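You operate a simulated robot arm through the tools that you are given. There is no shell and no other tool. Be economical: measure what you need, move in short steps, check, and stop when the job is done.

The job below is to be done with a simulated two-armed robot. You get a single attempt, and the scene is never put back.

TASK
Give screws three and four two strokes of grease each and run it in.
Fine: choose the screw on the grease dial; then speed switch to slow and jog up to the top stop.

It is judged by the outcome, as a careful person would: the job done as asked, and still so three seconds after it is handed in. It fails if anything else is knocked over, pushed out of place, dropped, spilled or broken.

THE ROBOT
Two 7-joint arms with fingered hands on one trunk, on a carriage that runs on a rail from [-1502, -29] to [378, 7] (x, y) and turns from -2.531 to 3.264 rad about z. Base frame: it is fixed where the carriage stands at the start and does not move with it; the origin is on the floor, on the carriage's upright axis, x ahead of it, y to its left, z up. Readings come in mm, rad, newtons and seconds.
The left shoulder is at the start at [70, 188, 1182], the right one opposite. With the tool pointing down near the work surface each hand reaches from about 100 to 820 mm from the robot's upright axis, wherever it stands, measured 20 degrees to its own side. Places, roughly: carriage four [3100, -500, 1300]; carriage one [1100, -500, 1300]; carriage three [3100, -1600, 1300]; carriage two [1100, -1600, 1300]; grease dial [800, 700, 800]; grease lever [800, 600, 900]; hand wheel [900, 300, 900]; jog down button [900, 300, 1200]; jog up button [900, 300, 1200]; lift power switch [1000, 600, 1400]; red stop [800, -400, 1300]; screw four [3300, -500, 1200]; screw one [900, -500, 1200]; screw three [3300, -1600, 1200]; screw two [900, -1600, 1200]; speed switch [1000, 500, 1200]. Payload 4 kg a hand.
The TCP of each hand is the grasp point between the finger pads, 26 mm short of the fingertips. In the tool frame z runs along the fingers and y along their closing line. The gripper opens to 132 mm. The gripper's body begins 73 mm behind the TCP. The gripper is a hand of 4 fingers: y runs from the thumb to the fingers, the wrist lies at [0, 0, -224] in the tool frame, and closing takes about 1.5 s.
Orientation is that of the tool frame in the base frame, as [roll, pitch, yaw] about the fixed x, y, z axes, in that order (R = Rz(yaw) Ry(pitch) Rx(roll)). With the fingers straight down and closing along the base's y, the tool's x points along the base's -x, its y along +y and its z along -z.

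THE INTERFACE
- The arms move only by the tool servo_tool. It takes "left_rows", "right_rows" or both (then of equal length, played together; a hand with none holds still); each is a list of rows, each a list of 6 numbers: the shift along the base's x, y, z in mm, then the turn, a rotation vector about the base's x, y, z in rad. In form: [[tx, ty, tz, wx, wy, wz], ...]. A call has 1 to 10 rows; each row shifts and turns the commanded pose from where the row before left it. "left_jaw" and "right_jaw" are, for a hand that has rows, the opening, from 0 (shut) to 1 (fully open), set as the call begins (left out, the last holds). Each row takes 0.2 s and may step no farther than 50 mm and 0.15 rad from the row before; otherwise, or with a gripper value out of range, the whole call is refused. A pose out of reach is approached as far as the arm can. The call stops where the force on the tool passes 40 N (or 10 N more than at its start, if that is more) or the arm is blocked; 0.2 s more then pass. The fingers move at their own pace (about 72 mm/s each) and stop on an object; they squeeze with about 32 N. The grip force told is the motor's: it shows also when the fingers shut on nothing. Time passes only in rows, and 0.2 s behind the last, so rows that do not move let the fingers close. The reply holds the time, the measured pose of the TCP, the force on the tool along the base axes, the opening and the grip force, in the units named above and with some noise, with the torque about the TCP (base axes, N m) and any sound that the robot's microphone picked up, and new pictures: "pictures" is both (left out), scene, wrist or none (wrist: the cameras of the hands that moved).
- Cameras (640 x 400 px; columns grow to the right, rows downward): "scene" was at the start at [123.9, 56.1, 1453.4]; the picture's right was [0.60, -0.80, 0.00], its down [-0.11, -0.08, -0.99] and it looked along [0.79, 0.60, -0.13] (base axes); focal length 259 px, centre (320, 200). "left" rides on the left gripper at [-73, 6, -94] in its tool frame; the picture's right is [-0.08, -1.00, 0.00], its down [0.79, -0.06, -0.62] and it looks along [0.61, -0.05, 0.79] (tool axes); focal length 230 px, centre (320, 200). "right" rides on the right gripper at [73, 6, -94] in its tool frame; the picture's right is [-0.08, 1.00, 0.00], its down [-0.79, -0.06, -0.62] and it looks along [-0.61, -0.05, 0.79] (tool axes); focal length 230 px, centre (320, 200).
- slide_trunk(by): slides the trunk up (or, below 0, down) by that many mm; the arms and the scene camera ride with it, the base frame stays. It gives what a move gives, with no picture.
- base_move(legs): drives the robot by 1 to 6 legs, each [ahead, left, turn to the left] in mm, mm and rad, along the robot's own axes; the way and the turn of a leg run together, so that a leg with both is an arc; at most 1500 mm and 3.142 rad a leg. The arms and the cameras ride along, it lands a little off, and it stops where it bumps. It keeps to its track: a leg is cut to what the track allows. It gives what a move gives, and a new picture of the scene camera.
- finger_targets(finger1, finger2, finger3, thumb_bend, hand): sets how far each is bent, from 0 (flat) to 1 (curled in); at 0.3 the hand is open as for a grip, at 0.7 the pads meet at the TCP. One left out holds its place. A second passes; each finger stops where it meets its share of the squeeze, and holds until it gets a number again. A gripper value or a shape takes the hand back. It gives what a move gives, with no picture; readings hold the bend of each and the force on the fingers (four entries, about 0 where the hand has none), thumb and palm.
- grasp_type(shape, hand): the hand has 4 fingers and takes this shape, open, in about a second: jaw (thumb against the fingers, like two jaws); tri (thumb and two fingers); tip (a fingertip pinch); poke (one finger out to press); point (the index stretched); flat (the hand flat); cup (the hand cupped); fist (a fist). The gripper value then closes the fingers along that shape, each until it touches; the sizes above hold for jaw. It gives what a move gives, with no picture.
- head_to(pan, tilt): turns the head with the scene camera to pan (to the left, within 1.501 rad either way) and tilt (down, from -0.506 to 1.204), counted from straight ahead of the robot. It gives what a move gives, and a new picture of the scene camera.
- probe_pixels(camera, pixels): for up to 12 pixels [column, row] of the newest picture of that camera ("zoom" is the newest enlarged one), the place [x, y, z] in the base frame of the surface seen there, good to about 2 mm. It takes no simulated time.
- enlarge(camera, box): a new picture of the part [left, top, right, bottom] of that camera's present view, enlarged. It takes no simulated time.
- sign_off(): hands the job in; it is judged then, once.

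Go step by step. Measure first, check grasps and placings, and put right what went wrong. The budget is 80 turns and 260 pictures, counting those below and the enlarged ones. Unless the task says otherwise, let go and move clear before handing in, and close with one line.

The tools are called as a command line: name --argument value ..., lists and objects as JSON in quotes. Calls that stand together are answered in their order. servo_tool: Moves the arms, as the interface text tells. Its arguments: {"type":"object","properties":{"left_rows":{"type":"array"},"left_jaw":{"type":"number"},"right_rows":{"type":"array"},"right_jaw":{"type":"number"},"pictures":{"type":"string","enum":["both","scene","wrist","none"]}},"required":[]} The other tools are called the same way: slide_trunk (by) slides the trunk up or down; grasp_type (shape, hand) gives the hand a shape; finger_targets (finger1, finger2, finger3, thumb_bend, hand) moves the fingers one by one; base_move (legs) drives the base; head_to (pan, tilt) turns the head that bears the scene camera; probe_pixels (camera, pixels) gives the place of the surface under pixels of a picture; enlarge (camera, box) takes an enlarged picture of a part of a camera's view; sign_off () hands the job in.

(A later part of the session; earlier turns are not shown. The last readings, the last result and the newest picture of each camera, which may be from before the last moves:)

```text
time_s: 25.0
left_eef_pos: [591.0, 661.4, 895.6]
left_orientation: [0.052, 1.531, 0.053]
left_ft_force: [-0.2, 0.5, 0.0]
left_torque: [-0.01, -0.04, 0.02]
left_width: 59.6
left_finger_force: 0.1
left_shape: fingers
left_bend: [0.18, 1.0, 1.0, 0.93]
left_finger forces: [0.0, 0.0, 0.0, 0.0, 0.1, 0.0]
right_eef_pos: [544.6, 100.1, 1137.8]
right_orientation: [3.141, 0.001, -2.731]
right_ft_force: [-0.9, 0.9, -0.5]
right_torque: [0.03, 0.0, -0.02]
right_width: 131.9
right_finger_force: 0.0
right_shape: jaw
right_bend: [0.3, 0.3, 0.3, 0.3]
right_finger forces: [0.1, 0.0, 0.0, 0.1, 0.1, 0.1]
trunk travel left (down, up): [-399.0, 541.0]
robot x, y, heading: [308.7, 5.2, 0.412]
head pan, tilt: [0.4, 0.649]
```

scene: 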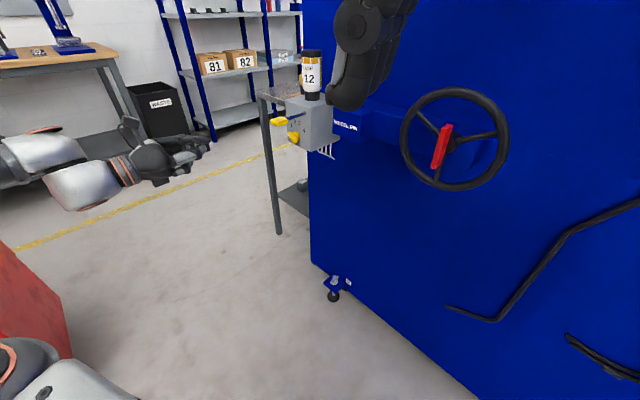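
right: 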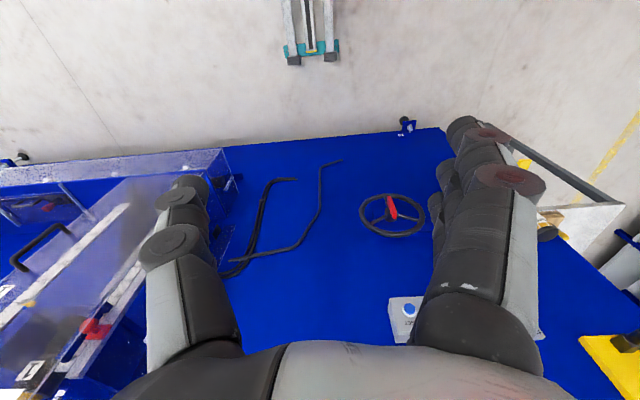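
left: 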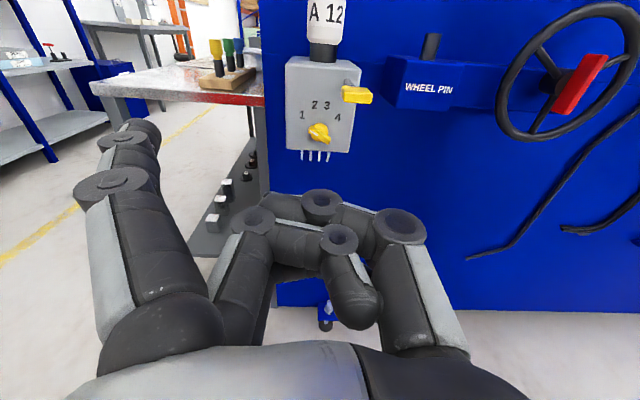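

probe_pixels --camera "left" --pixels '[[145, 123], [152, 126], [155, 135], [140, 120], [125, 137], [115, 180], [112, 230]]'

enlarge --camera "left" --box '[70, 90, 190, 210]'

```text
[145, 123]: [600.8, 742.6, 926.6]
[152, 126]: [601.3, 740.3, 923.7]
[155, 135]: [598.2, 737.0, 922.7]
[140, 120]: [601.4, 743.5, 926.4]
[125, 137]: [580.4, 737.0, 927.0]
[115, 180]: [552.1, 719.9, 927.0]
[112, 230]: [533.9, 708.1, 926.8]
```

```text
3.33 times, centred on (130, 150) of left
```

zoom: 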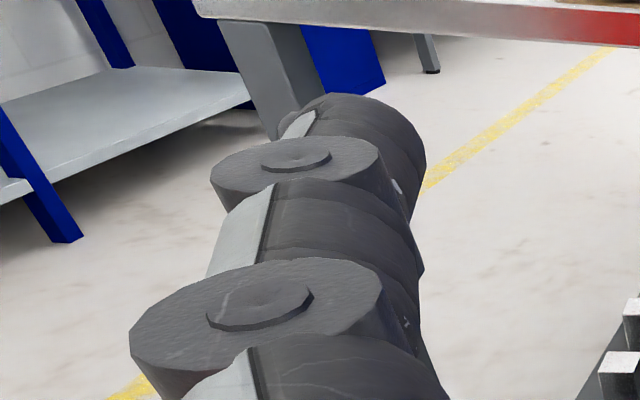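

The fingertip is at about (604,742,918), offset (+13,+81,+22) from the TCP. To keep the hand below the lever I'll roll it +0.78 rad about x, and I'll also probe the table edge for clearance.

probe_pixels --camera "left" --pixels '[[95, 88], [262, 98], [140, 150], [266, 160], [343, 94], [372, 98], [357, 88], [347, 84]]'

servo_tool --left_rows '[[0, -5, -15, 0.13, 0, 0], [0, -5, -15, 0.13, 0, 0], [0, -5, -15, 0.13, 0, 0], [0, -5, -15, 0.13, 0, 0], [0, -5, -15, 0.13, 0, 0], [0, -5, -15, 0.13, 0, 0], [0, 0, 0, 0, 0, 0]]' --pictures "wrist"

```text
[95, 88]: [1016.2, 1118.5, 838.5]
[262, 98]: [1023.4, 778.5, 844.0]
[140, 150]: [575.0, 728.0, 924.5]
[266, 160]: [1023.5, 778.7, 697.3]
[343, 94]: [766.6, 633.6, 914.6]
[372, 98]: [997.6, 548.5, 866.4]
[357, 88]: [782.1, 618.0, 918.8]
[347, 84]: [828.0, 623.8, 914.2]
```

```text
time_s: 26.6
left_eef_pos: [591.4, 629.9, 806.5]
left_orientation: [1.53, 0.787, 1.514]
left_ft_force: [0.1, 0.0, -0.7]
left_torque: [0.0, -0.01, 0.03]
left_width: 59.2
left_finger_force: 0.1
left_shape: fingers
left_bend: [0.18, 1.0, 1.0, 0.93]
left_finger forces: [0.0, 0.0, 0.1, 0.1, 0.0, 0.0]
right_eef_pos: [544.8, 99.4, 1138.4]
right_orientation: [3.14, 0.001, -2.732]
right_ft_force: [0.4, -0.2, 0.2]
right_torque: [-0.02, -0.02, -0.03]
right_width: 131.8
right_finger_force: 0.2
right_shape: jaw
right_bend: [0.3, 0.3, 0.3, 0.3]
right_finger forces: [0.1, 0.0, 0.0, 0.0, 0.0, 0.0]
trunk travel left (down, up): [-399.0, 541.0]
robot x, y, heading: [303.8, 6.5, 0.406]
head pan, tilt: [0.4, 0.649]
```

left: 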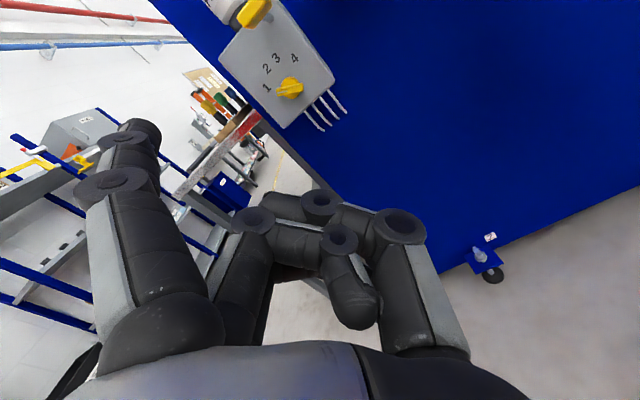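

probe_pixels --camera "left" --pixels '[[145, 123], [152, 126], [155, 135], [140, 120], [125, 137], [292, 88], [283, 91], [300, 86], [288, 98]]'

enlarge --camera "left" --box '[230, 40, 350, 120]'

```text
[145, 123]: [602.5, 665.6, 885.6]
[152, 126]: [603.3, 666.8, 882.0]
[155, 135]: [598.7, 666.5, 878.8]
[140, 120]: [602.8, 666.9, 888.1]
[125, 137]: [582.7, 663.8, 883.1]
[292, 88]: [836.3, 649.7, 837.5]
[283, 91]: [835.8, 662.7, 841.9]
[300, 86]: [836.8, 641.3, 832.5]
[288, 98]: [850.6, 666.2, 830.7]
```

```text
5.00 times, centred on (290, 80) of left
```

zoom: 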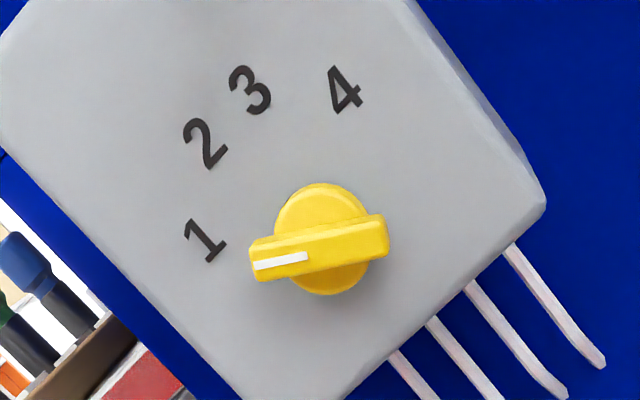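

The tip offset is now (13,42,73), confirmed by probe. The bar centre is about (654,841) with half-length near 18 mm. I'll approach so the fingertip waits below-left of the marked end, short of the dial.

servo_tool --left_rows '[[0, 1, -25, 0, 0, 0], [40, 1, -26, 0, 0, 0], [45, 1, 0, 0, 0, 0], [45, 1, 0, 0, 0, 0], [40, 0, 0, 0, 0, 0], [25, 0, 0, 0, 0, 0], [0, 0, 0, 0, 0, 0]]'

enlarge --camera "left" --box '[60, 0, 300, 150]'

enlarge --camera "scene" --box '[210, 70, 350, 180]'

```text
time_s: 28.2
left_eef_pos: [787.9, 634.2, 756.2]
left_orientation: [1.53, 0.787, 1.514]
left_ft_force: [0.4, 0.5, 0.2]
left_torque: [0.0, 0.02, -0.02]
left_width: 59.4
left_finger_force: 0.0
left_shape: fingers
left_bend: [0.18, 1.0, 1.0, 0.93]
left_finger forces: [0.0, 0.1, 0.0, 0.1, 0.1, 0.1]
right_eef_pos: [544.4, 100.0, 1137.3]
right_orientation: [3.139, 0.0, -2.733]
right_ft_force: [0.3, -0.2, 0.4]
right_torque: [0.0, -0.01, -0.01]
right_width: 131.9
right_finger_force: 0.0
right_shape: jaw
right_bend: [0.3, 0.3, 0.3, 0.3]
right_finger forces: [0.0, 0.0, 0.0, 0.1, 0.1, 0.0]
trunk travel left (down, up): [-399.0, 541.0]
robot x, y, heading: [304.5, 7.4, 0.41]
head pan, tilt: [0.4, 0.649]
```

scene: 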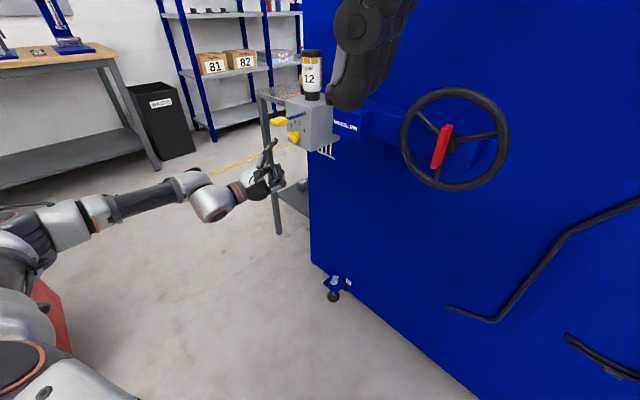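
left: 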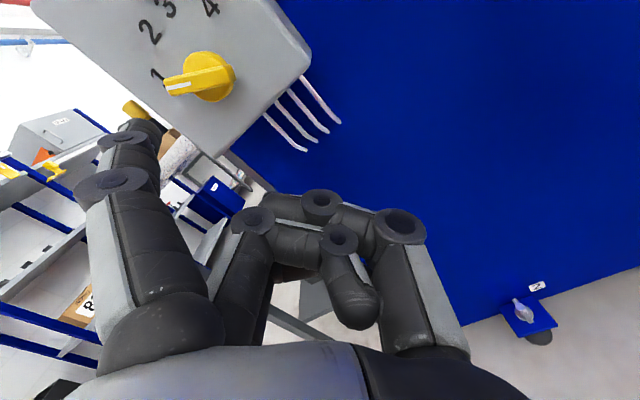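

```text
2.67 times, centred on (180, 75) of left
```

zoom: 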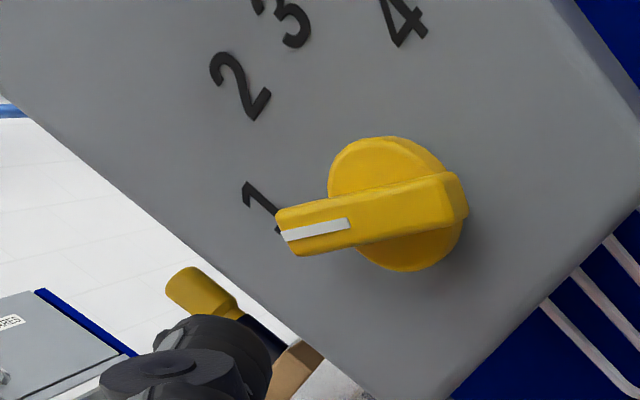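

```text
3.64 times, centred on (280, 125) of scene
```

zoom: 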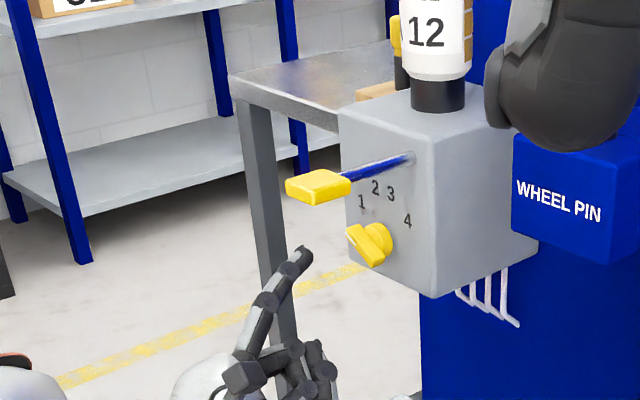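

The fingertip at (140,130) in the wrist view waits left of the dial. I'll probe the bar ends and tip exactly.

probe_pixels --camera "left" --pixels '[[168, 88], [200, 81], [228, 74], [207, 60], [210, 95], [145, 123], [152, 127], [148, 119], [175, 84], [222, 70]]'

```text
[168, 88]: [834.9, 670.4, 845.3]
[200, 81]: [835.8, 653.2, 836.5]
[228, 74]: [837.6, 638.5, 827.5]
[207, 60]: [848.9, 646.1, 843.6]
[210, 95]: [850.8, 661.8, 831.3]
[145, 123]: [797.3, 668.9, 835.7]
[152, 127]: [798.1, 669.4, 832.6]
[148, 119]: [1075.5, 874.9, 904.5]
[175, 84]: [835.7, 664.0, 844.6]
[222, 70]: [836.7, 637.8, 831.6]
```

The bar centre is (654,837), leaning 61° left. I'll enter with the tip to x≈844 just below the bar, then push partway along the arc.

servo_tool --left_rows '[[20, 0, -4, 0, 0, 0], [23, 0, 0, 0, 0, 0], [0, 0, 0, 0, 0, 0], [0, -3, 5.5, 0, 0, 0], [0, 1, 6, 0, 0, 0], [0, -0.6, 4.9, 0, 0, 0], [0, 0, 0, 0, 0, 0]]' --pictures "wrist"

enlarge --camera "left" --box '[60, 0, 300, 150]'

```text
time_s: 29.8
left_eef_pos: [830.7, 630.2, 767.0]
left_orientation: [1.53, 0.786, 1.513]
left_ft_force: [0.6, 0.4, 0.2]
left_torque: [0.02, 0.0, -0.02]
left_width: 59.0
left_finger_force: 0.1
left_shape: fingers
left_bend: [0.18, 1.0, 1.0, 0.93]
left_finger forces: [0.1, 0.1, 0.1, 0.0, 0.0, 0.0]
right_eef_pos: [545.4, 99.8, 1139.0]
right_orientation: [3.142, -0.001, -2.731]
right_ft_force: [0.8, -0.8, 0.5]
right_torque: [0.01, 0.02, -0.02]
right_width: 132.2
right_finger_force: 0.0
right_shape: jaw
right_bend: [0.3, 0.3, 0.3, 0.3]
right_finger forces: [0.0, 0.0, 0.1, 0.0, 0.1, 0.0]
trunk travel left (down, up): [-399.0, 541.0]
robot x, y, heading: [302.9, 7.2, 0.412]
head pan, tilt: [0.4, 0.649]
```

left: 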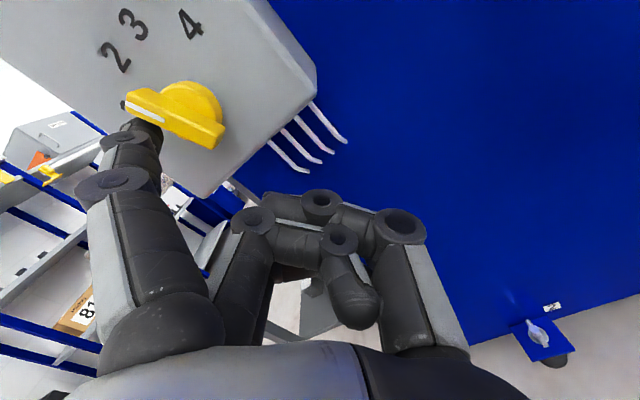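

```text
2.67 times, centred on (180, 75) of left
```

zoom: 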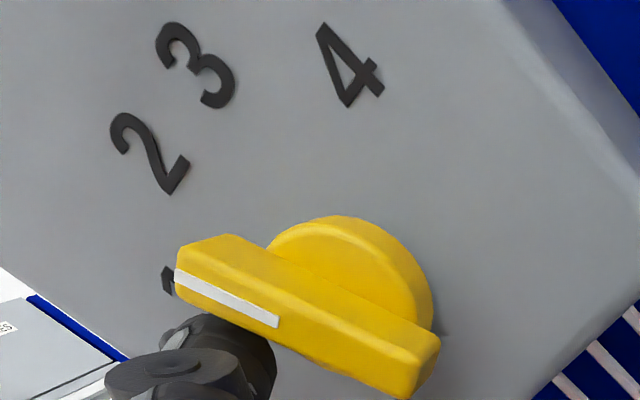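

The bar turns cleanly with the finger, now passing toward 2. I'll continue the arc.

servo_tool --left_rows '[[0, -1.7, 5.5, 0, 0, 0], [0, -3, 4, 0, 0, 0], [0, -3.9, 3.1, 0, 0, 0], [0, 0, 0, 0, 0, 0]]' --pictures "wrist"

enlarge --camera "left" --box '[60, 0, 300, 150]'

probe_pixels --camera "left" --pixels '[[145, 123], [152, 127]]'

```text
time_s: 30.8
left_eef_pos: [829.9, 623.3, 780.0]
left_orientation: [1.53, 0.787, 1.514]
left_ft_force: [-0.6, -0.7, 0.6]
left_torque: [-0.05, -0.03, 0.02]
left_width: 59.1
left_finger_force: 0.7
left_shape: fingers
left_bend: [0.18, 1.0, 1.0, 0.93]
left_finger forces: [0.1, 0.0, 0.0, 0.0, 0.0, 0.0]
right_eef_pos: [546.2, 99.5, 1140.1]
right_orientation: [3.14, 0.0, -2.731]
right_ft_force: [-0.4, 0.1, -0.1]
right_torque: [0.0, -0.02, 0.01]
right_width: 132.1
right_finger_force: 0.0
right_shape: jaw
right_bend: [0.3, 0.3, 0.3, 0.3]
right_finger forces: [0.0, 0.1, 0.0, 0.0, 0.0, 0.1]
trunk travel left (down, up): [-399.0, 541.0]
robot x, y, heading: [302.4, 3.2, 0.407]
head pan, tilt: [0.4, 0.649]
```

left: 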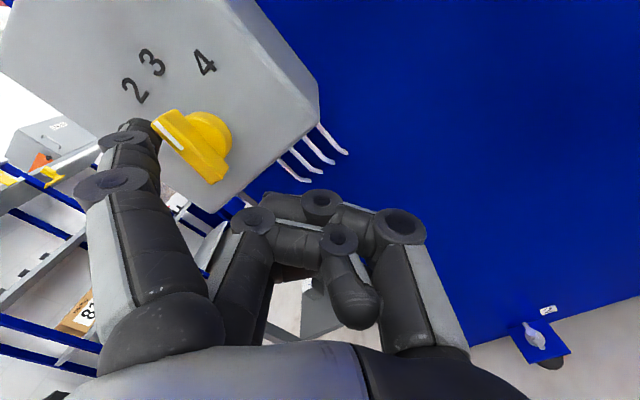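

```text
2.67 times, centred on (180, 75) of left
```

zoom: 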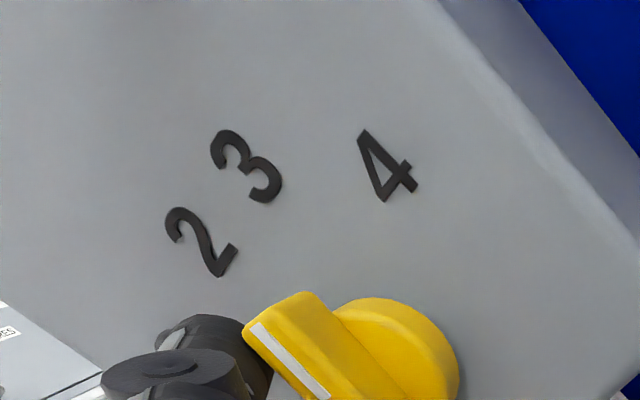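

```text
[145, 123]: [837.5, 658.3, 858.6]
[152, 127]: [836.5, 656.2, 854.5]
```

The bar now points nearly straight up, between 2 and 3. I'll push a little more.

servo_tool --left_rows '[[0, -4.5, 1.9, 0, 0, 0], [0, -2, 0.6, 0, 0, 0], [0, 0, 0, 0, 0, 0]]' --pictures "wrist"

enlarge --camera "left" --box '[80, 20, 320, 200]'

enlarge --camera "scene" --box '[250, 80, 350, 170]'

```text
time_s: 31.6
left_eef_pos: [829.2, 617.1, 782.8]
left_orientation: [1.529, 0.789, 1.514]
left_ft_force: [0.1, 0.9, -0.7]
left_torque: [-0.09, -0.01, 0.02]
left_width: 60.0
left_finger_force: 0.3
left_shape: fingers
left_bend: [0.17, 1.0, 1.0, 0.93]
left_finger forces: [1.1, 0.0, 0.0, 0.0, 0.1, 0.0]
right_eef_pos: [545.6, 100.1, 1138.1]
right_orientation: [3.142, 0.0, -2.732]
right_ft_force: [-0.6, 0.6, -0.5]
right_torque: [0.01, -0.06, -0.01]
right_width: 132.0
right_finger_force: 0.0
right_shape: jaw
right_bend: [0.3, 0.3, 0.3, 0.3]
right_finger forces: [0.0, 0.1, 0.0, 0.0, 0.1, 0.0]
trunk travel left (down, up): [-399.0, 541.0]
robot x, y, heading: [303.7, 6.8, 0.408]
head pan, tilt: [0.4, 0.649]
```

left: 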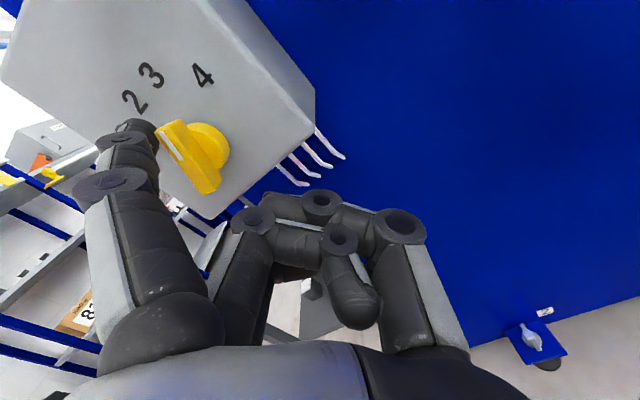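

```text
2.22 times, centred on (200, 110) of left
```

zoom: 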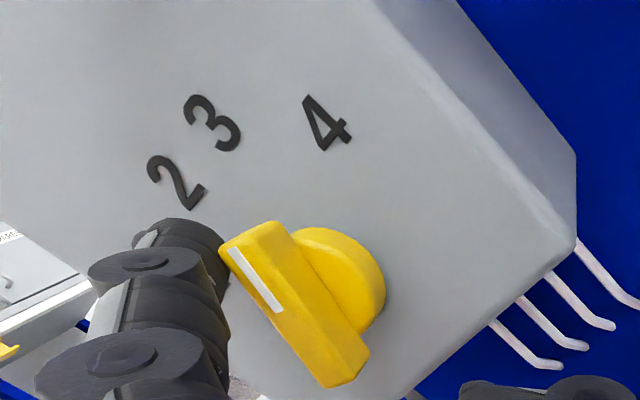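

```text
4.44 times, centred on (300, 125) of scene
```

zoom: 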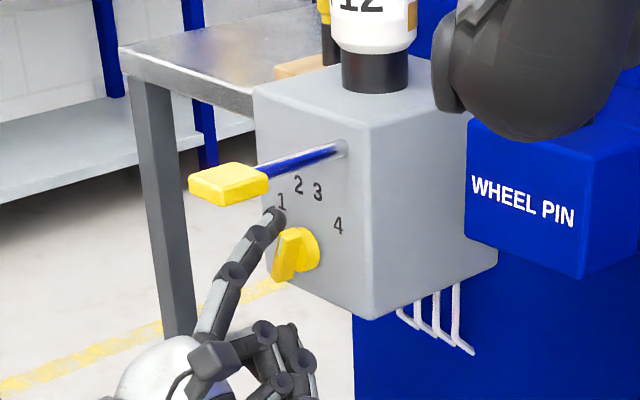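

probe_pixels --camera "left" --pixels '[[163, 127], [168, 124], [207, 187], [212, 184], [180, 146], [195, 160]]'

```text
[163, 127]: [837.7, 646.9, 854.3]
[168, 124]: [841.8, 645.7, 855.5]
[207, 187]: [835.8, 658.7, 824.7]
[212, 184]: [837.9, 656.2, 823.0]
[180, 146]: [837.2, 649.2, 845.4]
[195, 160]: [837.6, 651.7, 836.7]
```

The bar now leans 22° right of vertical, which fits position 3 for positions at ±20° and ±60°. I'll back the finger off and confirm the pointer rests there.

servo_tool --left_rows '[[0, 6, 0, 0, 0, 0], [-40, 4, 0, 0, 0, 0], [-45, 0, 0, 0, 0, 0], [-45, 0, 0, 0, 0, 0], [-45, 0, 0, 0, 0, 0], [0, 0, 0, 0, 0, 0]]' --pictures "wrist"

enlarge --camera "left" --box '[200, 0, 340, 110]'

```text
time_s: 33.0
left_eef_pos: [652.9, 625.8, 783.0]
left_orientation: [1.53, 0.788, 1.513]
left_ft_force: [0.2, 0.0, -0.3]
left_torque: [0.0, 0.02, -0.01]
left_width: 59.7
left_finger_force: 0.1
left_shape: fingers
left_bend: [0.18, 1.0, 1.0, 0.93]
left_finger forces: [0.0, 0.0, 0.0, 0.0, 0.0, 0.1]
right_eef_pos: [545.0, 100.8, 1138.8]
right_orientation: [-3.142, 0.0, -2.734]
right_ft_force: [-0.1, -0.6, -0.7]
right_torque: [-0.02, 0.01, 0.0]
right_width: 132.0
right_finger_force: 0.1
right_shape: jaw
right_bend: [0.3, 0.3, 0.3, 0.3]
right_finger forces: [0.0, 0.0, 0.1, 0.1, 0.0, 0.0]
trunk travel left (down, up): [-399.0, 541.0]
robot x, y, heading: [311.3, 8.3, 0.413]
head pan, tilt: [0.4, 0.649]
```

left: 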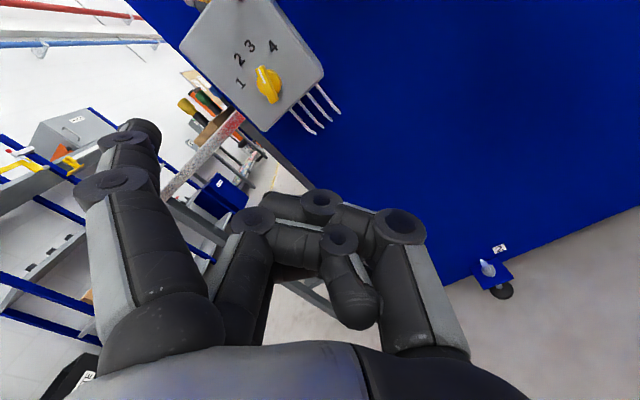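

```text
3.64 times, centred on (270, 55) of left
```

zoom: 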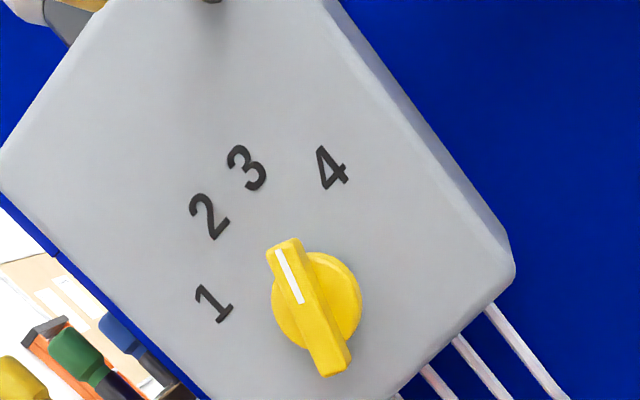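

The mark line runs up to 3, so the dial is on 3. Next I'll roll the hand the other way and raise it, so the index can press down on the yellow lever handle (z≈915, x≈755–790) from above.

servo_tool --left_rows '[[0, -8, 20, -0.14, 0, 0], [0, -8, 20, -0.14, 0, 0], [0, -8, 20, -0.14, 0, 0], [0, -8, 20, -0.14, 0, 0], [0, -8, 20, -0.14, 0, 0], [0, -8, 20, -0.14, 0, 0], [0, -8, 20, -0.14, 0, 0], [0, -8, 20, -0.14, 0, 0], [0, -8, 20, -0.14, 0, 0], [0, -8, 20, -0.14, 0, 0]]'

enlarge --camera "scene" --box '[180, 40, 360, 170]'

```text
time_s: 35.2
left_eef_pos: [656.4, 546.4, 982.7]
left_orientation: [-1.515, 0.95, -1.504]
left_ft_force: [0.2, 0.0, 0.1]
left_torque: [0.01, 0.04, -0.02]
left_width: 59.6
left_finger_force: 0.1
left_shape: fingers
left_bend: [0.18, 1.0, 1.0, 0.93]
left_finger forces: [0.1, 0.1, 0.0, 0.1, 0.0, 0.0]
right_eef_pos: [544.9, 98.7, 1138.3]
right_orientation: [3.14, 0.001, -2.731]
right_ft_force: [0.0, 0.4, 1.1]
right_torque: [-0.01, -0.01, 0.0]
right_width: 132.0
right_finger_force: 0.1
right_shape: jaw
right_bend: [0.3, 0.3, 0.3, 0.3]
right_finger forces: [0.0, 0.0, 0.0, 0.0, 0.1, 0.0]
trunk travel left (down, up): [-399.0, 541.0]
robot x, y, heading: [304.2, 8.7, 0.407]
head pan, tilt: [0.4, 0.649]
```

scene: 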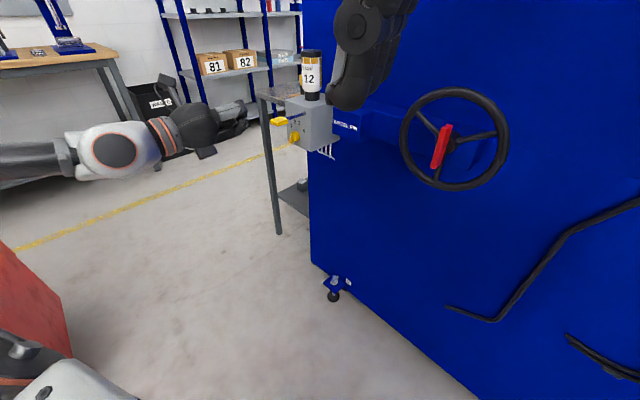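
left: 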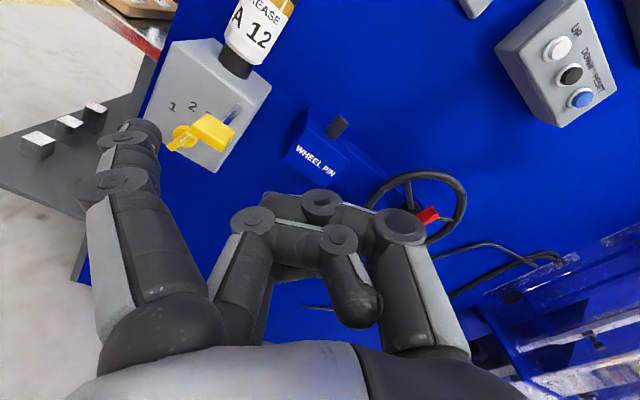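

```text
3.08 times, centred on (270, 105) of scene
```

zoom: 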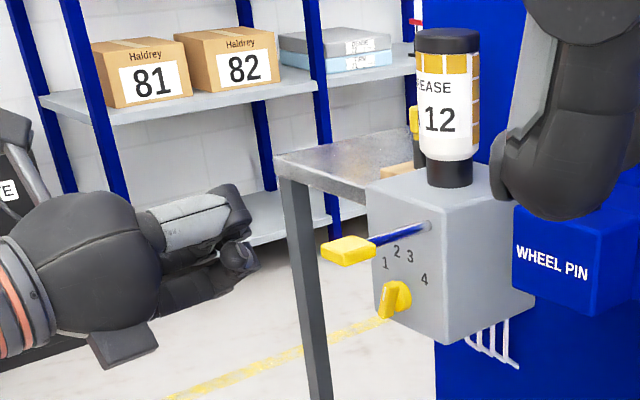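

probe_pixels --camera "left" --pixels '[[145, 123], [152, 127], [125, 137], [200, 135], [212, 120], [230, 130], [215, 150], [196, 118], [228, 112], [240, 103]]'

enlarge --camera "left" --box '[140, 40, 280, 180]'

```text
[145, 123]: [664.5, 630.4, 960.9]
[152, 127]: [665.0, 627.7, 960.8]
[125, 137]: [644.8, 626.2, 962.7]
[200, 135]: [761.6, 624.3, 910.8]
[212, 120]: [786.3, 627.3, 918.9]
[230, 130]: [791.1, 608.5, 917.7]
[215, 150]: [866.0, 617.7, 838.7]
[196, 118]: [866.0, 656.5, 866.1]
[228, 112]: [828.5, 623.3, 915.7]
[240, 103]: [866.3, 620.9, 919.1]
```

```text
2.86 times, centred on (210, 110) of left
```

zoom: 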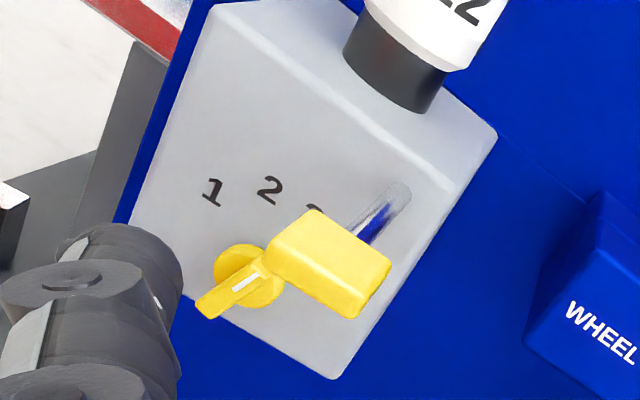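

The tip is at (669,625,953), and the handle's top is at z≈919, spanning x 762–791 and centred at y≈625. I'll move in over it and press down in small steps, following its arc.

servo_tool --left_rows '[[40, 0, 0, 0, 0, 0], [40, 0, 0, 0, 0, 0], [32, 0, 0, 0, 0, 0], [0, 0, -12, 0, 0, 0], [0, 0, -10, 0, 0, 0], [0, 0, -8, 0, 0, 0], [1, 0, -8, 0, 0, 0], [1, 0, -8, 0, 0, 0], [0, 0, 0, 0, 0, 0]]'

enlarge --camera "scene" --box '[210, 60, 350, 170]'

```text
time_s: 37.2
left_eef_pos: [768.5, 546.7, 936.4]
left_orientation: [-1.513, 0.952, -1.502]
left_ft_force: [-1.4, 1.2, 3.3]
left_torque: [0.34, -0.01, 0.13]
left_width: 58.5
left_finger_force: 1.4
left_shape: fingers
left_bend: [0.19, 1.0, 1.0, 0.93]
left_finger forces: [3.5, 0.0, 0.0, 0.0, 0.0, 0.0]
right_eef_pos: [545.7, 99.2, 1138.8]
right_orientation: [3.14, -0.001, -2.731]
right_ft_force: [-0.3, 0.1, 0.8]
right_torque: [-0.02, -0.01, -0.01]
right_width: 131.7
right_finger_force: 0.1
right_shape: jaw
right_bend: [0.3, 0.3, 0.3, 0.3]
right_finger forces: [0.0, 0.0, 0.0, 0.1, 0.0, 0.0]
trunk travel left (down, up): [-399.0, 541.0]
robot x, y, heading: [305.7, 5.9, 0.405]
head pan, tilt: [0.4, 0.649]
```

scene: 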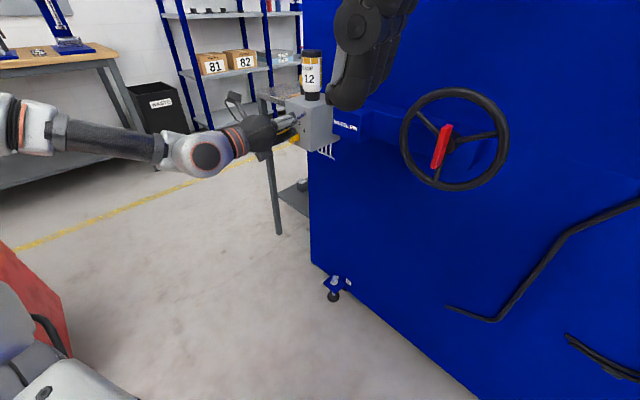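
left: 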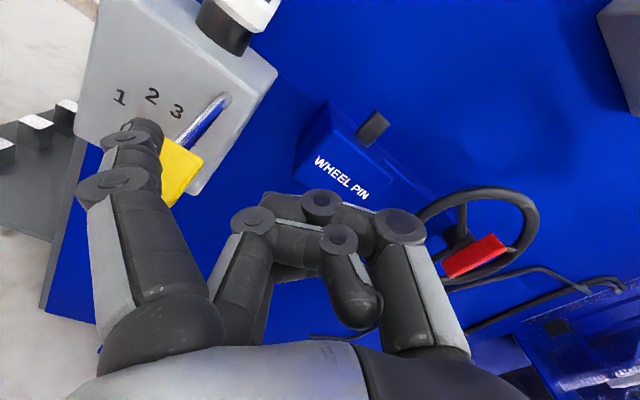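

```text
3.64 times, centred on (280, 115) of scene
```

zoom: 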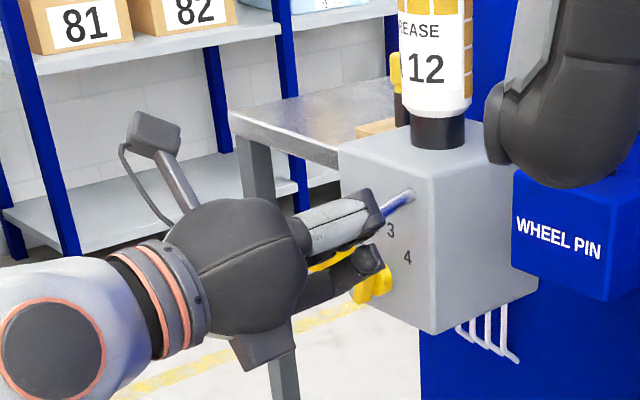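

The lever follows with about 3.5 N. I'll keep pressing along the arc to its lower end.

servo_tool --left_rows '[[1, 0, -6, 0, 0, 0], [2, 0, -6, 0, 0, 0], [2, 0, -6, 0, 0, 0], [3, 0, -6, 0, 0, 0], [3, 0, -6, 0, 0, 0], [0, 0, 0, 0, 0, 0]]'

enlarge --camera "scene" --box '[210, 60, 350, 170]'

```text
time_s: 38.3
left_eef_pos: [774.9, 548.7, 920.8]
left_orientation: [-1.467, 0.963, -1.456]
left_ft_force: [-12.8, 1.4, 18.8]
left_torque: [1.63, 0.18, 1.18]
left_width: 57.6
left_finger_force: 10.8
left_shape: fingers
left_bend: [0.22, 1.0, 1.0, 0.93]
left_finger forces: [21.9, 0.0, 0.0, 0.1, 0.0, 0.1]
right_eef_pos: [541.4, 99.9, 1138.5]
right_orientation: [-3.141, 0.001, -2.729]
right_ft_force: [0.2, -0.6, -0.1]
right_torque: [-0.02, 0.01, 0.02]
right_width: 131.9
right_finger_force: 0.1
right_shape: jaw
right_bend: [0.3, 0.3, 0.3, 0.3]
right_finger forces: [0.0, 0.0, 0.1, 0.0, 0.0, 0.0]
trunk travel left (down, up): [-399.0, 541.0]
robot x, y, heading: [306.3, 8.3, 0.407]
head pan, tilt: [0.4, 0.649]
stopped in row 5 (left hand): the force on the tool passed its limit at 44 N (the readings are from after the stop); the commanded pose is now the measured one
```

scene: 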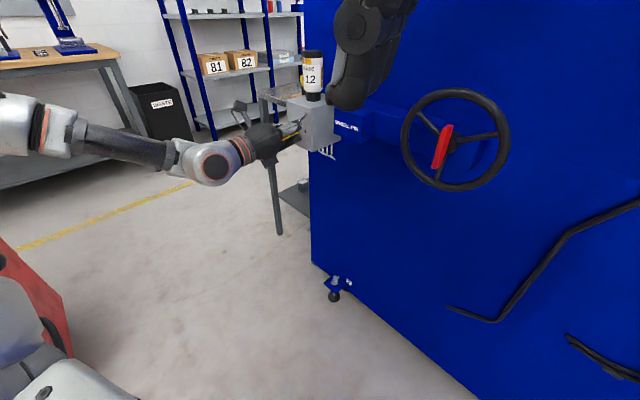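
left: 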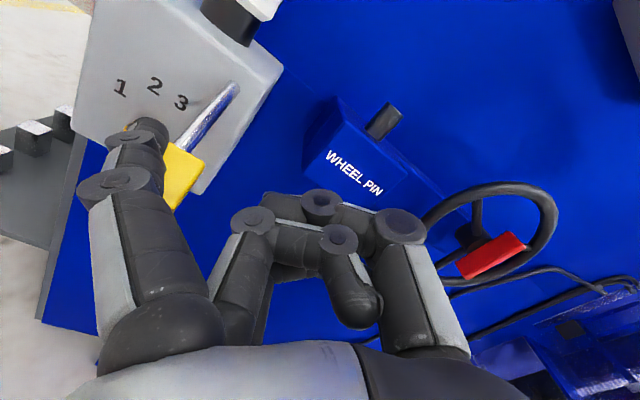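

```text
3.64 times, centred on (280, 115) of scene
```

zoom: 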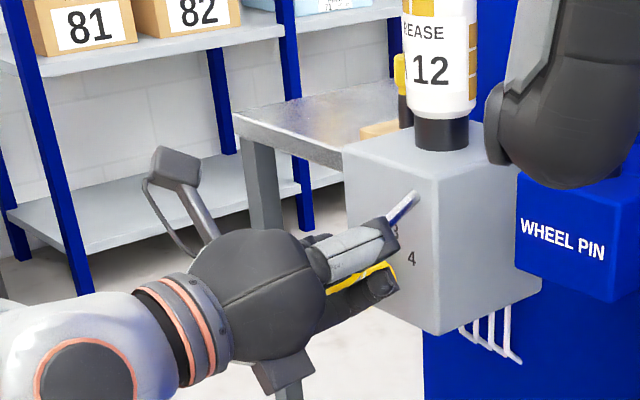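

The force direction (-12.8, +18.8 N) fits the lever bottomed at about 34° down. I'll raise the hand along the arc and see if the lever springs back.

servo_tool --left_rows '[[-2, 0, 8, 0, 0, 0], [-2, 0, 8, 0, 0, 0], [-2, 0, 10, 0, 0, 0], [-1, 0, 12, 0, 0, 0], [0, 0, 15, 0, 0, 0], [0, 0, 20, 0, 0, 0], [-20, 0, 10, 0, 0, 0], [-40, 0, 0, 0, 0, 0], [0, 0, 0, 0, 0, 0]]'

enlarge --camera "left" --box '[60, 20, 300, 180]'

enlarge --camera "scene" --box '[210, 60, 350, 170]'

```text
time_s: 40.3
left_eef_pos: [710.5, 545.9, 994.7]
left_orientation: [-1.49, 0.958, -1.479]
left_ft_force: [-0.3, 0.4, 0.3]
left_torque: [0.02, 0.02, 0.01]
left_width: 59.1
left_finger_force: 0.1
left_shape: fingers
left_bend: [0.18, 1.0, 1.0, 0.93]
left_finger forces: [0.0, 0.0, 0.1, 0.0, 0.0, 0.0]
right_eef_pos: [545.9, 100.2, 1138.4]
right_orientation: [3.139, -0.003, -2.73]
right_ft_force: [0.0, -0.6, -0.4]
right_torque: [0.0, -0.02, 0.01]
right_width: 132.0
right_finger_force: 0.0
right_shape: jaw
right_bend: [0.3, 0.3, 0.3, 0.3]
right_finger forces: [0.1, 0.0, 0.0, 0.1, 0.0, 0.1]
trunk travel left (down, up): [-399.0, 541.0]
robot x, y, heading: [302.8, 1.9, 0.408]
head pan, tilt: [0.4, 0.649]
```

scene: 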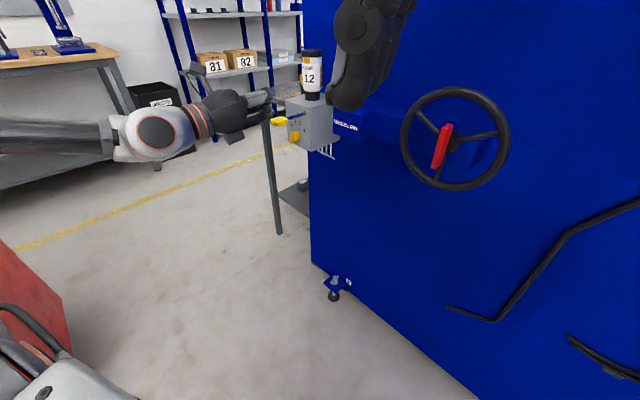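
left: 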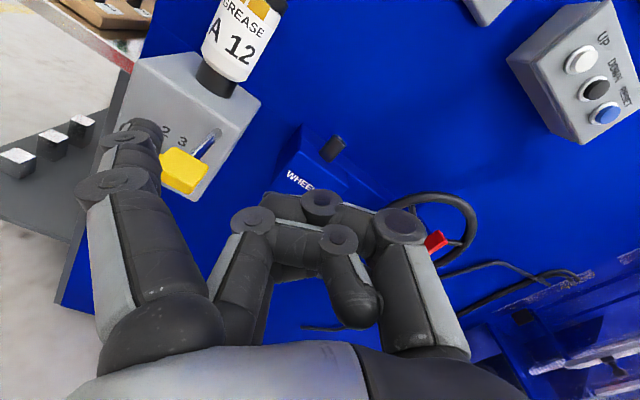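

```text
2.50 times, centred on (180, 100) of left
```

zoom: 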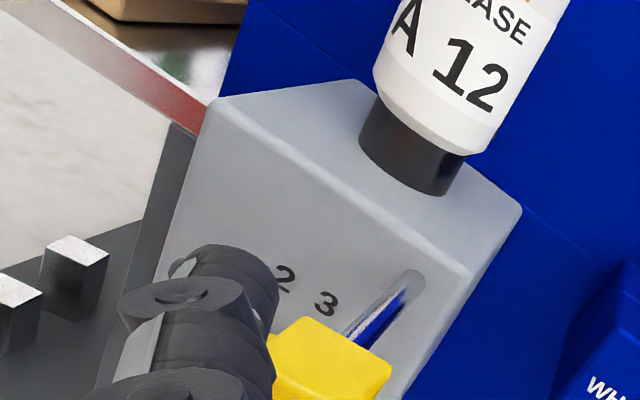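

```text
3.64 times, centred on (280, 115) of scene
```

zoom: 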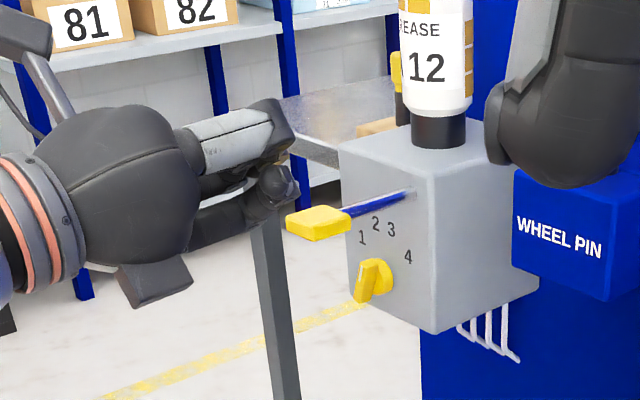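

The lever sprang back to level, which is one full stroke, and the dial still points to 3. Now the second stroke, the same way.

servo_tool --left_rows '[[30, 0, 0, 0, 0, 0], [28, 0, -10, 0, 0, 0], [0, 0, -16, 0, 0, 0], [0, 0, -12, 0, 0, 0], [1, 0, -8, 0, 0, 0], [1, 0, -8, 0, 0, 0], [1, 0, -8, 0, 0, 0], [2, 0, -7, 0, 0, 0], [2, 0, -7, 0, 0, 0], [2, 0, -6, 0, 0, 0]]' --pictures "scene"

enlarge --camera "scene" --box '[210, 60, 350, 170]'

```text
time_s: 42.5
left_eef_pos: [775.8, 548.3, 917.8]
left_orientation: [-1.478, 0.961, -1.467]
left_ft_force: [-3.0, 8.0, 13.7]
left_torque: [1.43, -0.06, 0.32]
left_width: 59.1
left_finger_force: 8.4
left_shape: fingers
left_bend: [0.18, 1.0, 1.0, 0.93]
left_finger forces: [16.8, 0.0, 0.1, 0.0, 0.0, 0.0]
right_eef_pos: [543.9, 100.1, 1139.4]
right_orientation: [-3.14, 0.002, -2.729]
right_ft_force: [0.3, -0.2, 0.6]
right_torque: [0.0, 0.01, -0.02]
right_width: 131.9
right_finger_force: 0.1
right_shape: jaw
right_bend: [0.3, 0.3, 0.3, 0.3]
right_finger forces: [0.1, 0.1, 0.0, 0.0, 0.0, 0.0]
trunk travel left (down, up): [-399.0, 541.0]
robot x, y, heading: [304.2, 7.6, 0.41]
head pan, tilt: [0.4, 0.649]
```

scene: 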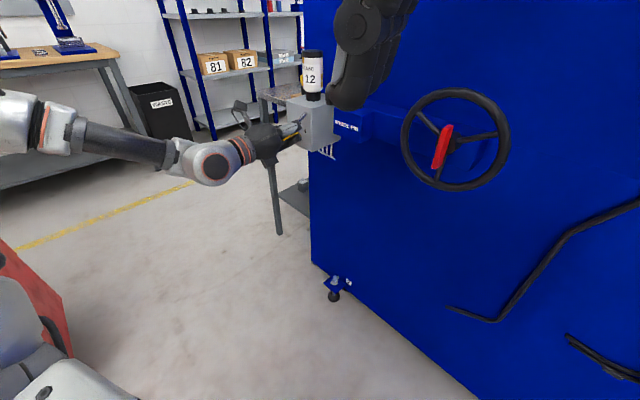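

```text
3.64 times, centred on (280, 115) of scene
```

zoom: 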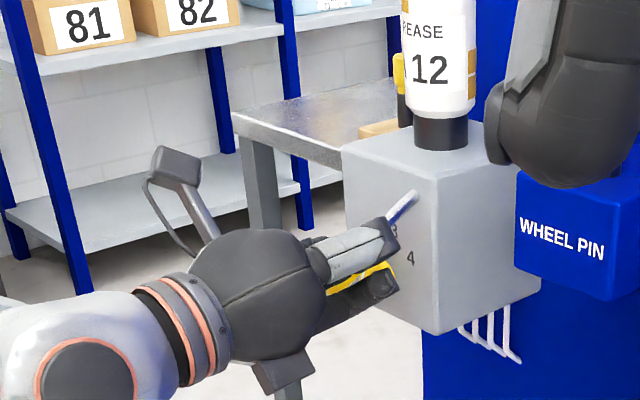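

The lever is at the same low position with about 17 N. I'll press a hair more to be sure of the bottom, then release.

servo_tool --left_rows '[[1, 0, -4, 0, 0, 0], [1, 0, -4, 0, 0, 0], [1, 0, -4, 0, 0, 0]]' --pictures "none"

servo_tool --left_rows '[[-2, 0, 10, 0, 0, 0], [-2, 0, 10, 0, 0, 0], [-2, 0, 10, 0, 0, 0], [-1, 0, 12, 0, 0, 0], [0, 0, 15, 0, 0, 0], [0, 0, 20, 0, 0, 0], [-40, 0, 0, 0, 0, 0], [-45, 0, 0, 0, 0, 0], [-40, 0, 0, 0, 0, 0], [0, 0, 0, 0, 0, 0]]'

enlarge --camera "scene" --box '[210, 60, 350, 170]'

```text
time_s: 43.2
left_eef_pos: [776.3, 551.6, 916.8]
left_orientation: [-1.45, 0.965, -1.439]
left_ft_force: [-14.1, -0.5, 14.0]
left_torque: [1.13, 0.27, 1.11]
left_width: 57.5
left_finger_force: 9.2
left_shape: fingers
left_bend: [0.22, 1.0, 1.0, 0.93]
left_finger forces: [18.4, 0.0, 0.0, 0.1, 0.1, 0.1]
right_eef_pos: [542.0, 99.4, 1139.5]
right_orientation: [3.141, 0.004, -2.728]
right_ft_force: [0.0, -0.9, -0.3]
right_torque: [-0.01, 0.01, -0.01]
right_width: 131.8
right_finger_force: 0.0
right_shape: jaw
right_bend: [0.3, 0.3, 0.3, 0.3]
right_finger forces: [0.0, 0.0, 0.0, 0.0, 0.0, 0.1]
trunk travel left (down, up): [-399.0, 541.0]
robot x, y, heading: [301.5, 5.0, 0.416]
head pan, tilt: [0.4, 0.649]
stopped in row 3 (left hand): the force on the tool passed its limit at 43 N (the readings are from after the stop); the commanded pose is now the measured one
```

```text
time_s: 45.4
left_eef_pos: [647.4, 554.0, 990.8]
left_orientation: [-1.473, 0.964, -1.461]
left_ft_force: [0.7, -0.4, 1.0]
left_torque: [-0.03, 0.0, -0.05]
left_width: 59.1
left_finger_force: 0.0
left_shape: fingers
left_bend: [0.18, 1.0, 1.0, 0.93]
left_finger forces: [0.1, 0.0, 0.0, 0.0, 0.0, 0.0]
right_eef_pos: [544.8, 100.6, 1138.2]
right_orientation: [3.141, -0.001, -2.729]
right_ft_force: [0.8, -0.2, -0.3]
right_torque: [-0.02, 0.02, 0.02]
right_width: 132.0
right_finger_force: 0.2
right_shape: jaw
right_bend: [0.3, 0.3, 0.3, 0.3]
right_finger forces: [0.0, 0.0, 0.1, 0.0, 0.1, 0.1]
trunk travel left (down, up): [-399.0, 541.0]
robot x, y, heading: [304.2, 3.0, 0.415]
head pan, tilt: [0.4, 0.649]
```

scene: 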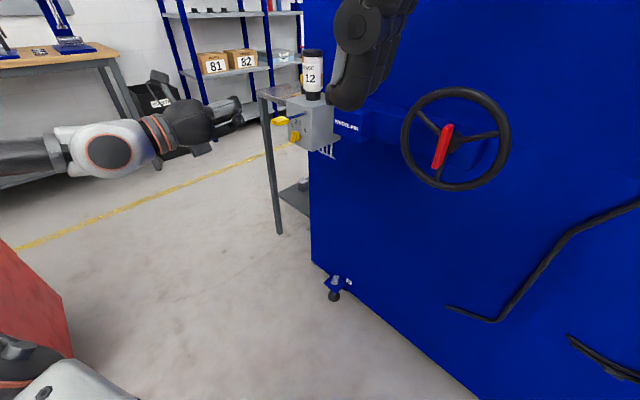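
left: 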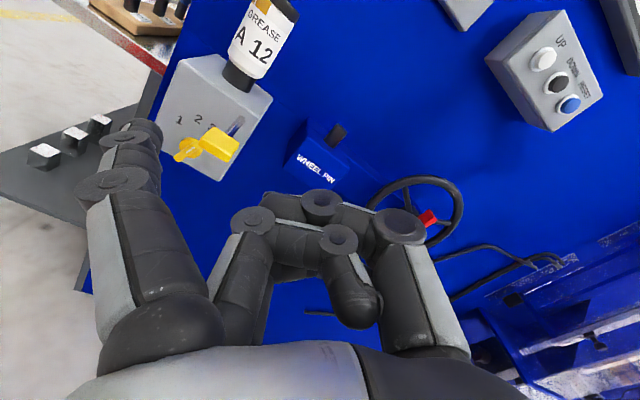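

```text
3.64 times, centred on (280, 115) of scene
```

zoom: 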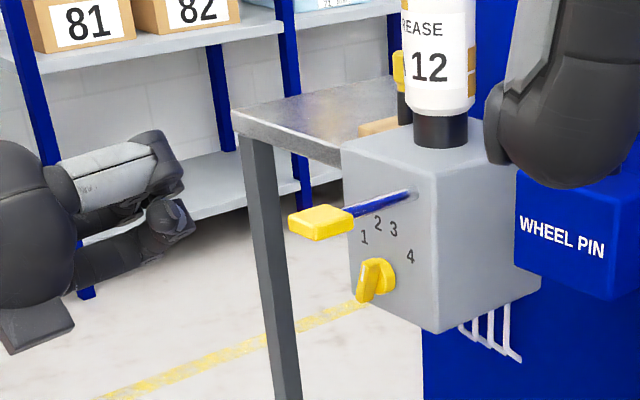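

Two strokes on 3 are done and the lever is back at the top. I'll roll the hand back to the dial-pushing pose.

servo_tool --left_rows '[[0, 7.2, -20.8, 0.14, 0, 0], [0, 7.2, -20.8, 0.14, 0, 0], [0, 7.2, -20.8, 0.14, 0, 0], [0, 7.2, -20.8, 0.14, 0, 0], [0, 7.2, -20.8, 0.14, 0, 0], [0, 7.2, -20.8, 0.14, 0, 0], [0, 7.2, -20.8, 0.14, 0, 0], [0, 7.2, -20.8, 0.14, 0, 0], [0, 7.2, -20.8, 0.14, 0, 0], [0, 7.2, -20.8, 0.14, 0, 0]]' --pictures "none"

servo_tool --left_rows '[[40, 0, 0, 0, 0, 0], [45, 0, 0, 0, 0, 0], [45, 0, 0, 0, 0, 0], [0, 0, 0, 0, 0, 0]]' --pictures "wrist"

probe_pixels --camera "left" --pixels '[[145, 123], [152, 127], [125, 137]]'

enlarge --camera "left" --box '[100, 0, 340, 150]'

```text
time_s: 47.6
left_eef_pos: [647.8, 623.7, 781.2]
left_orientation: [1.513, 0.771, 1.479]
left_ft_force: [-0.1, -0.4, -0.2]
left_torque: [-0.02, 0.02, 0.01]
left_width: 59.0
left_finger_force: 0.1
left_shape: fingers
left_bend: [0.18, 1.0, 1.0, 0.93]
left_finger forces: [0.0, 0.0, 0.1, 0.0, 0.0, 0.0]
right_eef_pos: [544.1, 100.8, 1138.5]
right_orientation: [3.14, -0.002, -2.729]
right_ft_force: [0.1, -0.1, 0.5]
right_torque: [0.0, -0.01, 0.0]
right_width: 132.1
right_finger_force: 0.1
right_shape: jaw
right_bend: [0.3, 0.3, 0.3, 0.3]
right_finger forces: [0.0, 0.1, 0.0, 0.1, 0.0, 0.0]
trunk travel left (down, up): [-399.0, 541.0]
robot x, y, heading: [303.2, 8.2, 0.415]
head pan, tilt: [0.4, 0.649]
```

```text
time_s: 48.6
left_eef_pos: [774.6, 622.9, 782.4]
left_orientation: [1.512, 0.773, 1.478]
left_ft_force: [0.4, 0.6, -0.8]
left_torque: [0.01, 0.0, 0.02]
left_width: 59.0
left_finger_force: 0.1
left_shape: fingers
left_bend: [0.18, 1.0, 1.0, 0.93]
left_finger forces: [0.0, 0.1, 0.0, 0.0, 0.0, 0.0]
right_eef_pos: [543.2, 101.6, 1137.9]
right_orientation: [-3.141, 0.001, -2.73]
right_ft_force: [-0.9, 0.2, 0.4]
right_torque: [0.03, 0.0, 0.03]
right_width: 131.8
right_finger_force: 0.1
right_shape: jaw
right_bend: [0.3, 0.3, 0.3, 0.3]
right_finger forces: [0.0, 0.0, 0.0, 0.1, 0.1, 0.0]
trunk travel left (down, up): [-399.0, 541.0]
robot x, y, heading: [306.9, 5.3, 0.413]
head pan, tilt: [0.4, 0.649]
```

left: 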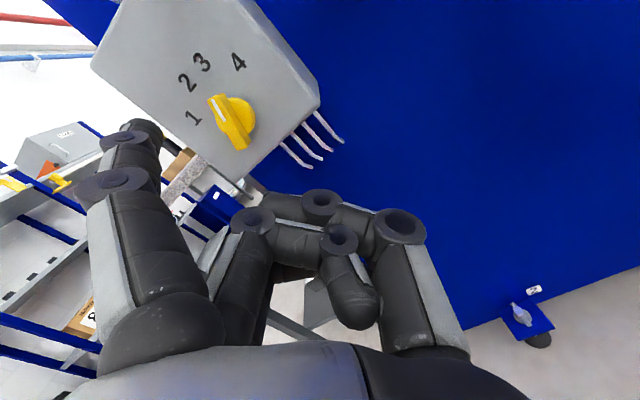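

```text
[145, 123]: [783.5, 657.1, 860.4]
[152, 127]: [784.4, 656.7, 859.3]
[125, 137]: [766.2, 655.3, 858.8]
```

```text
2.67 times, centred on (220, 75) of left
```

zoom: 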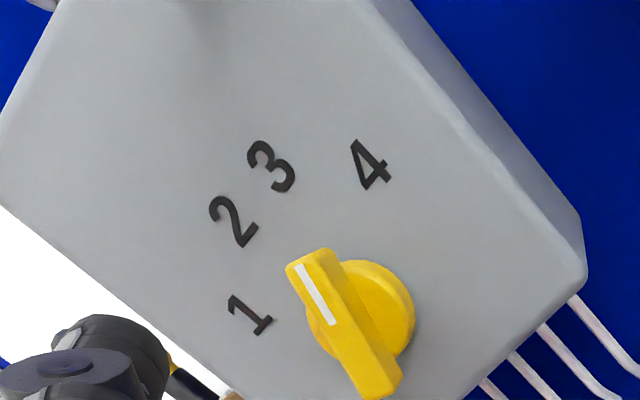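

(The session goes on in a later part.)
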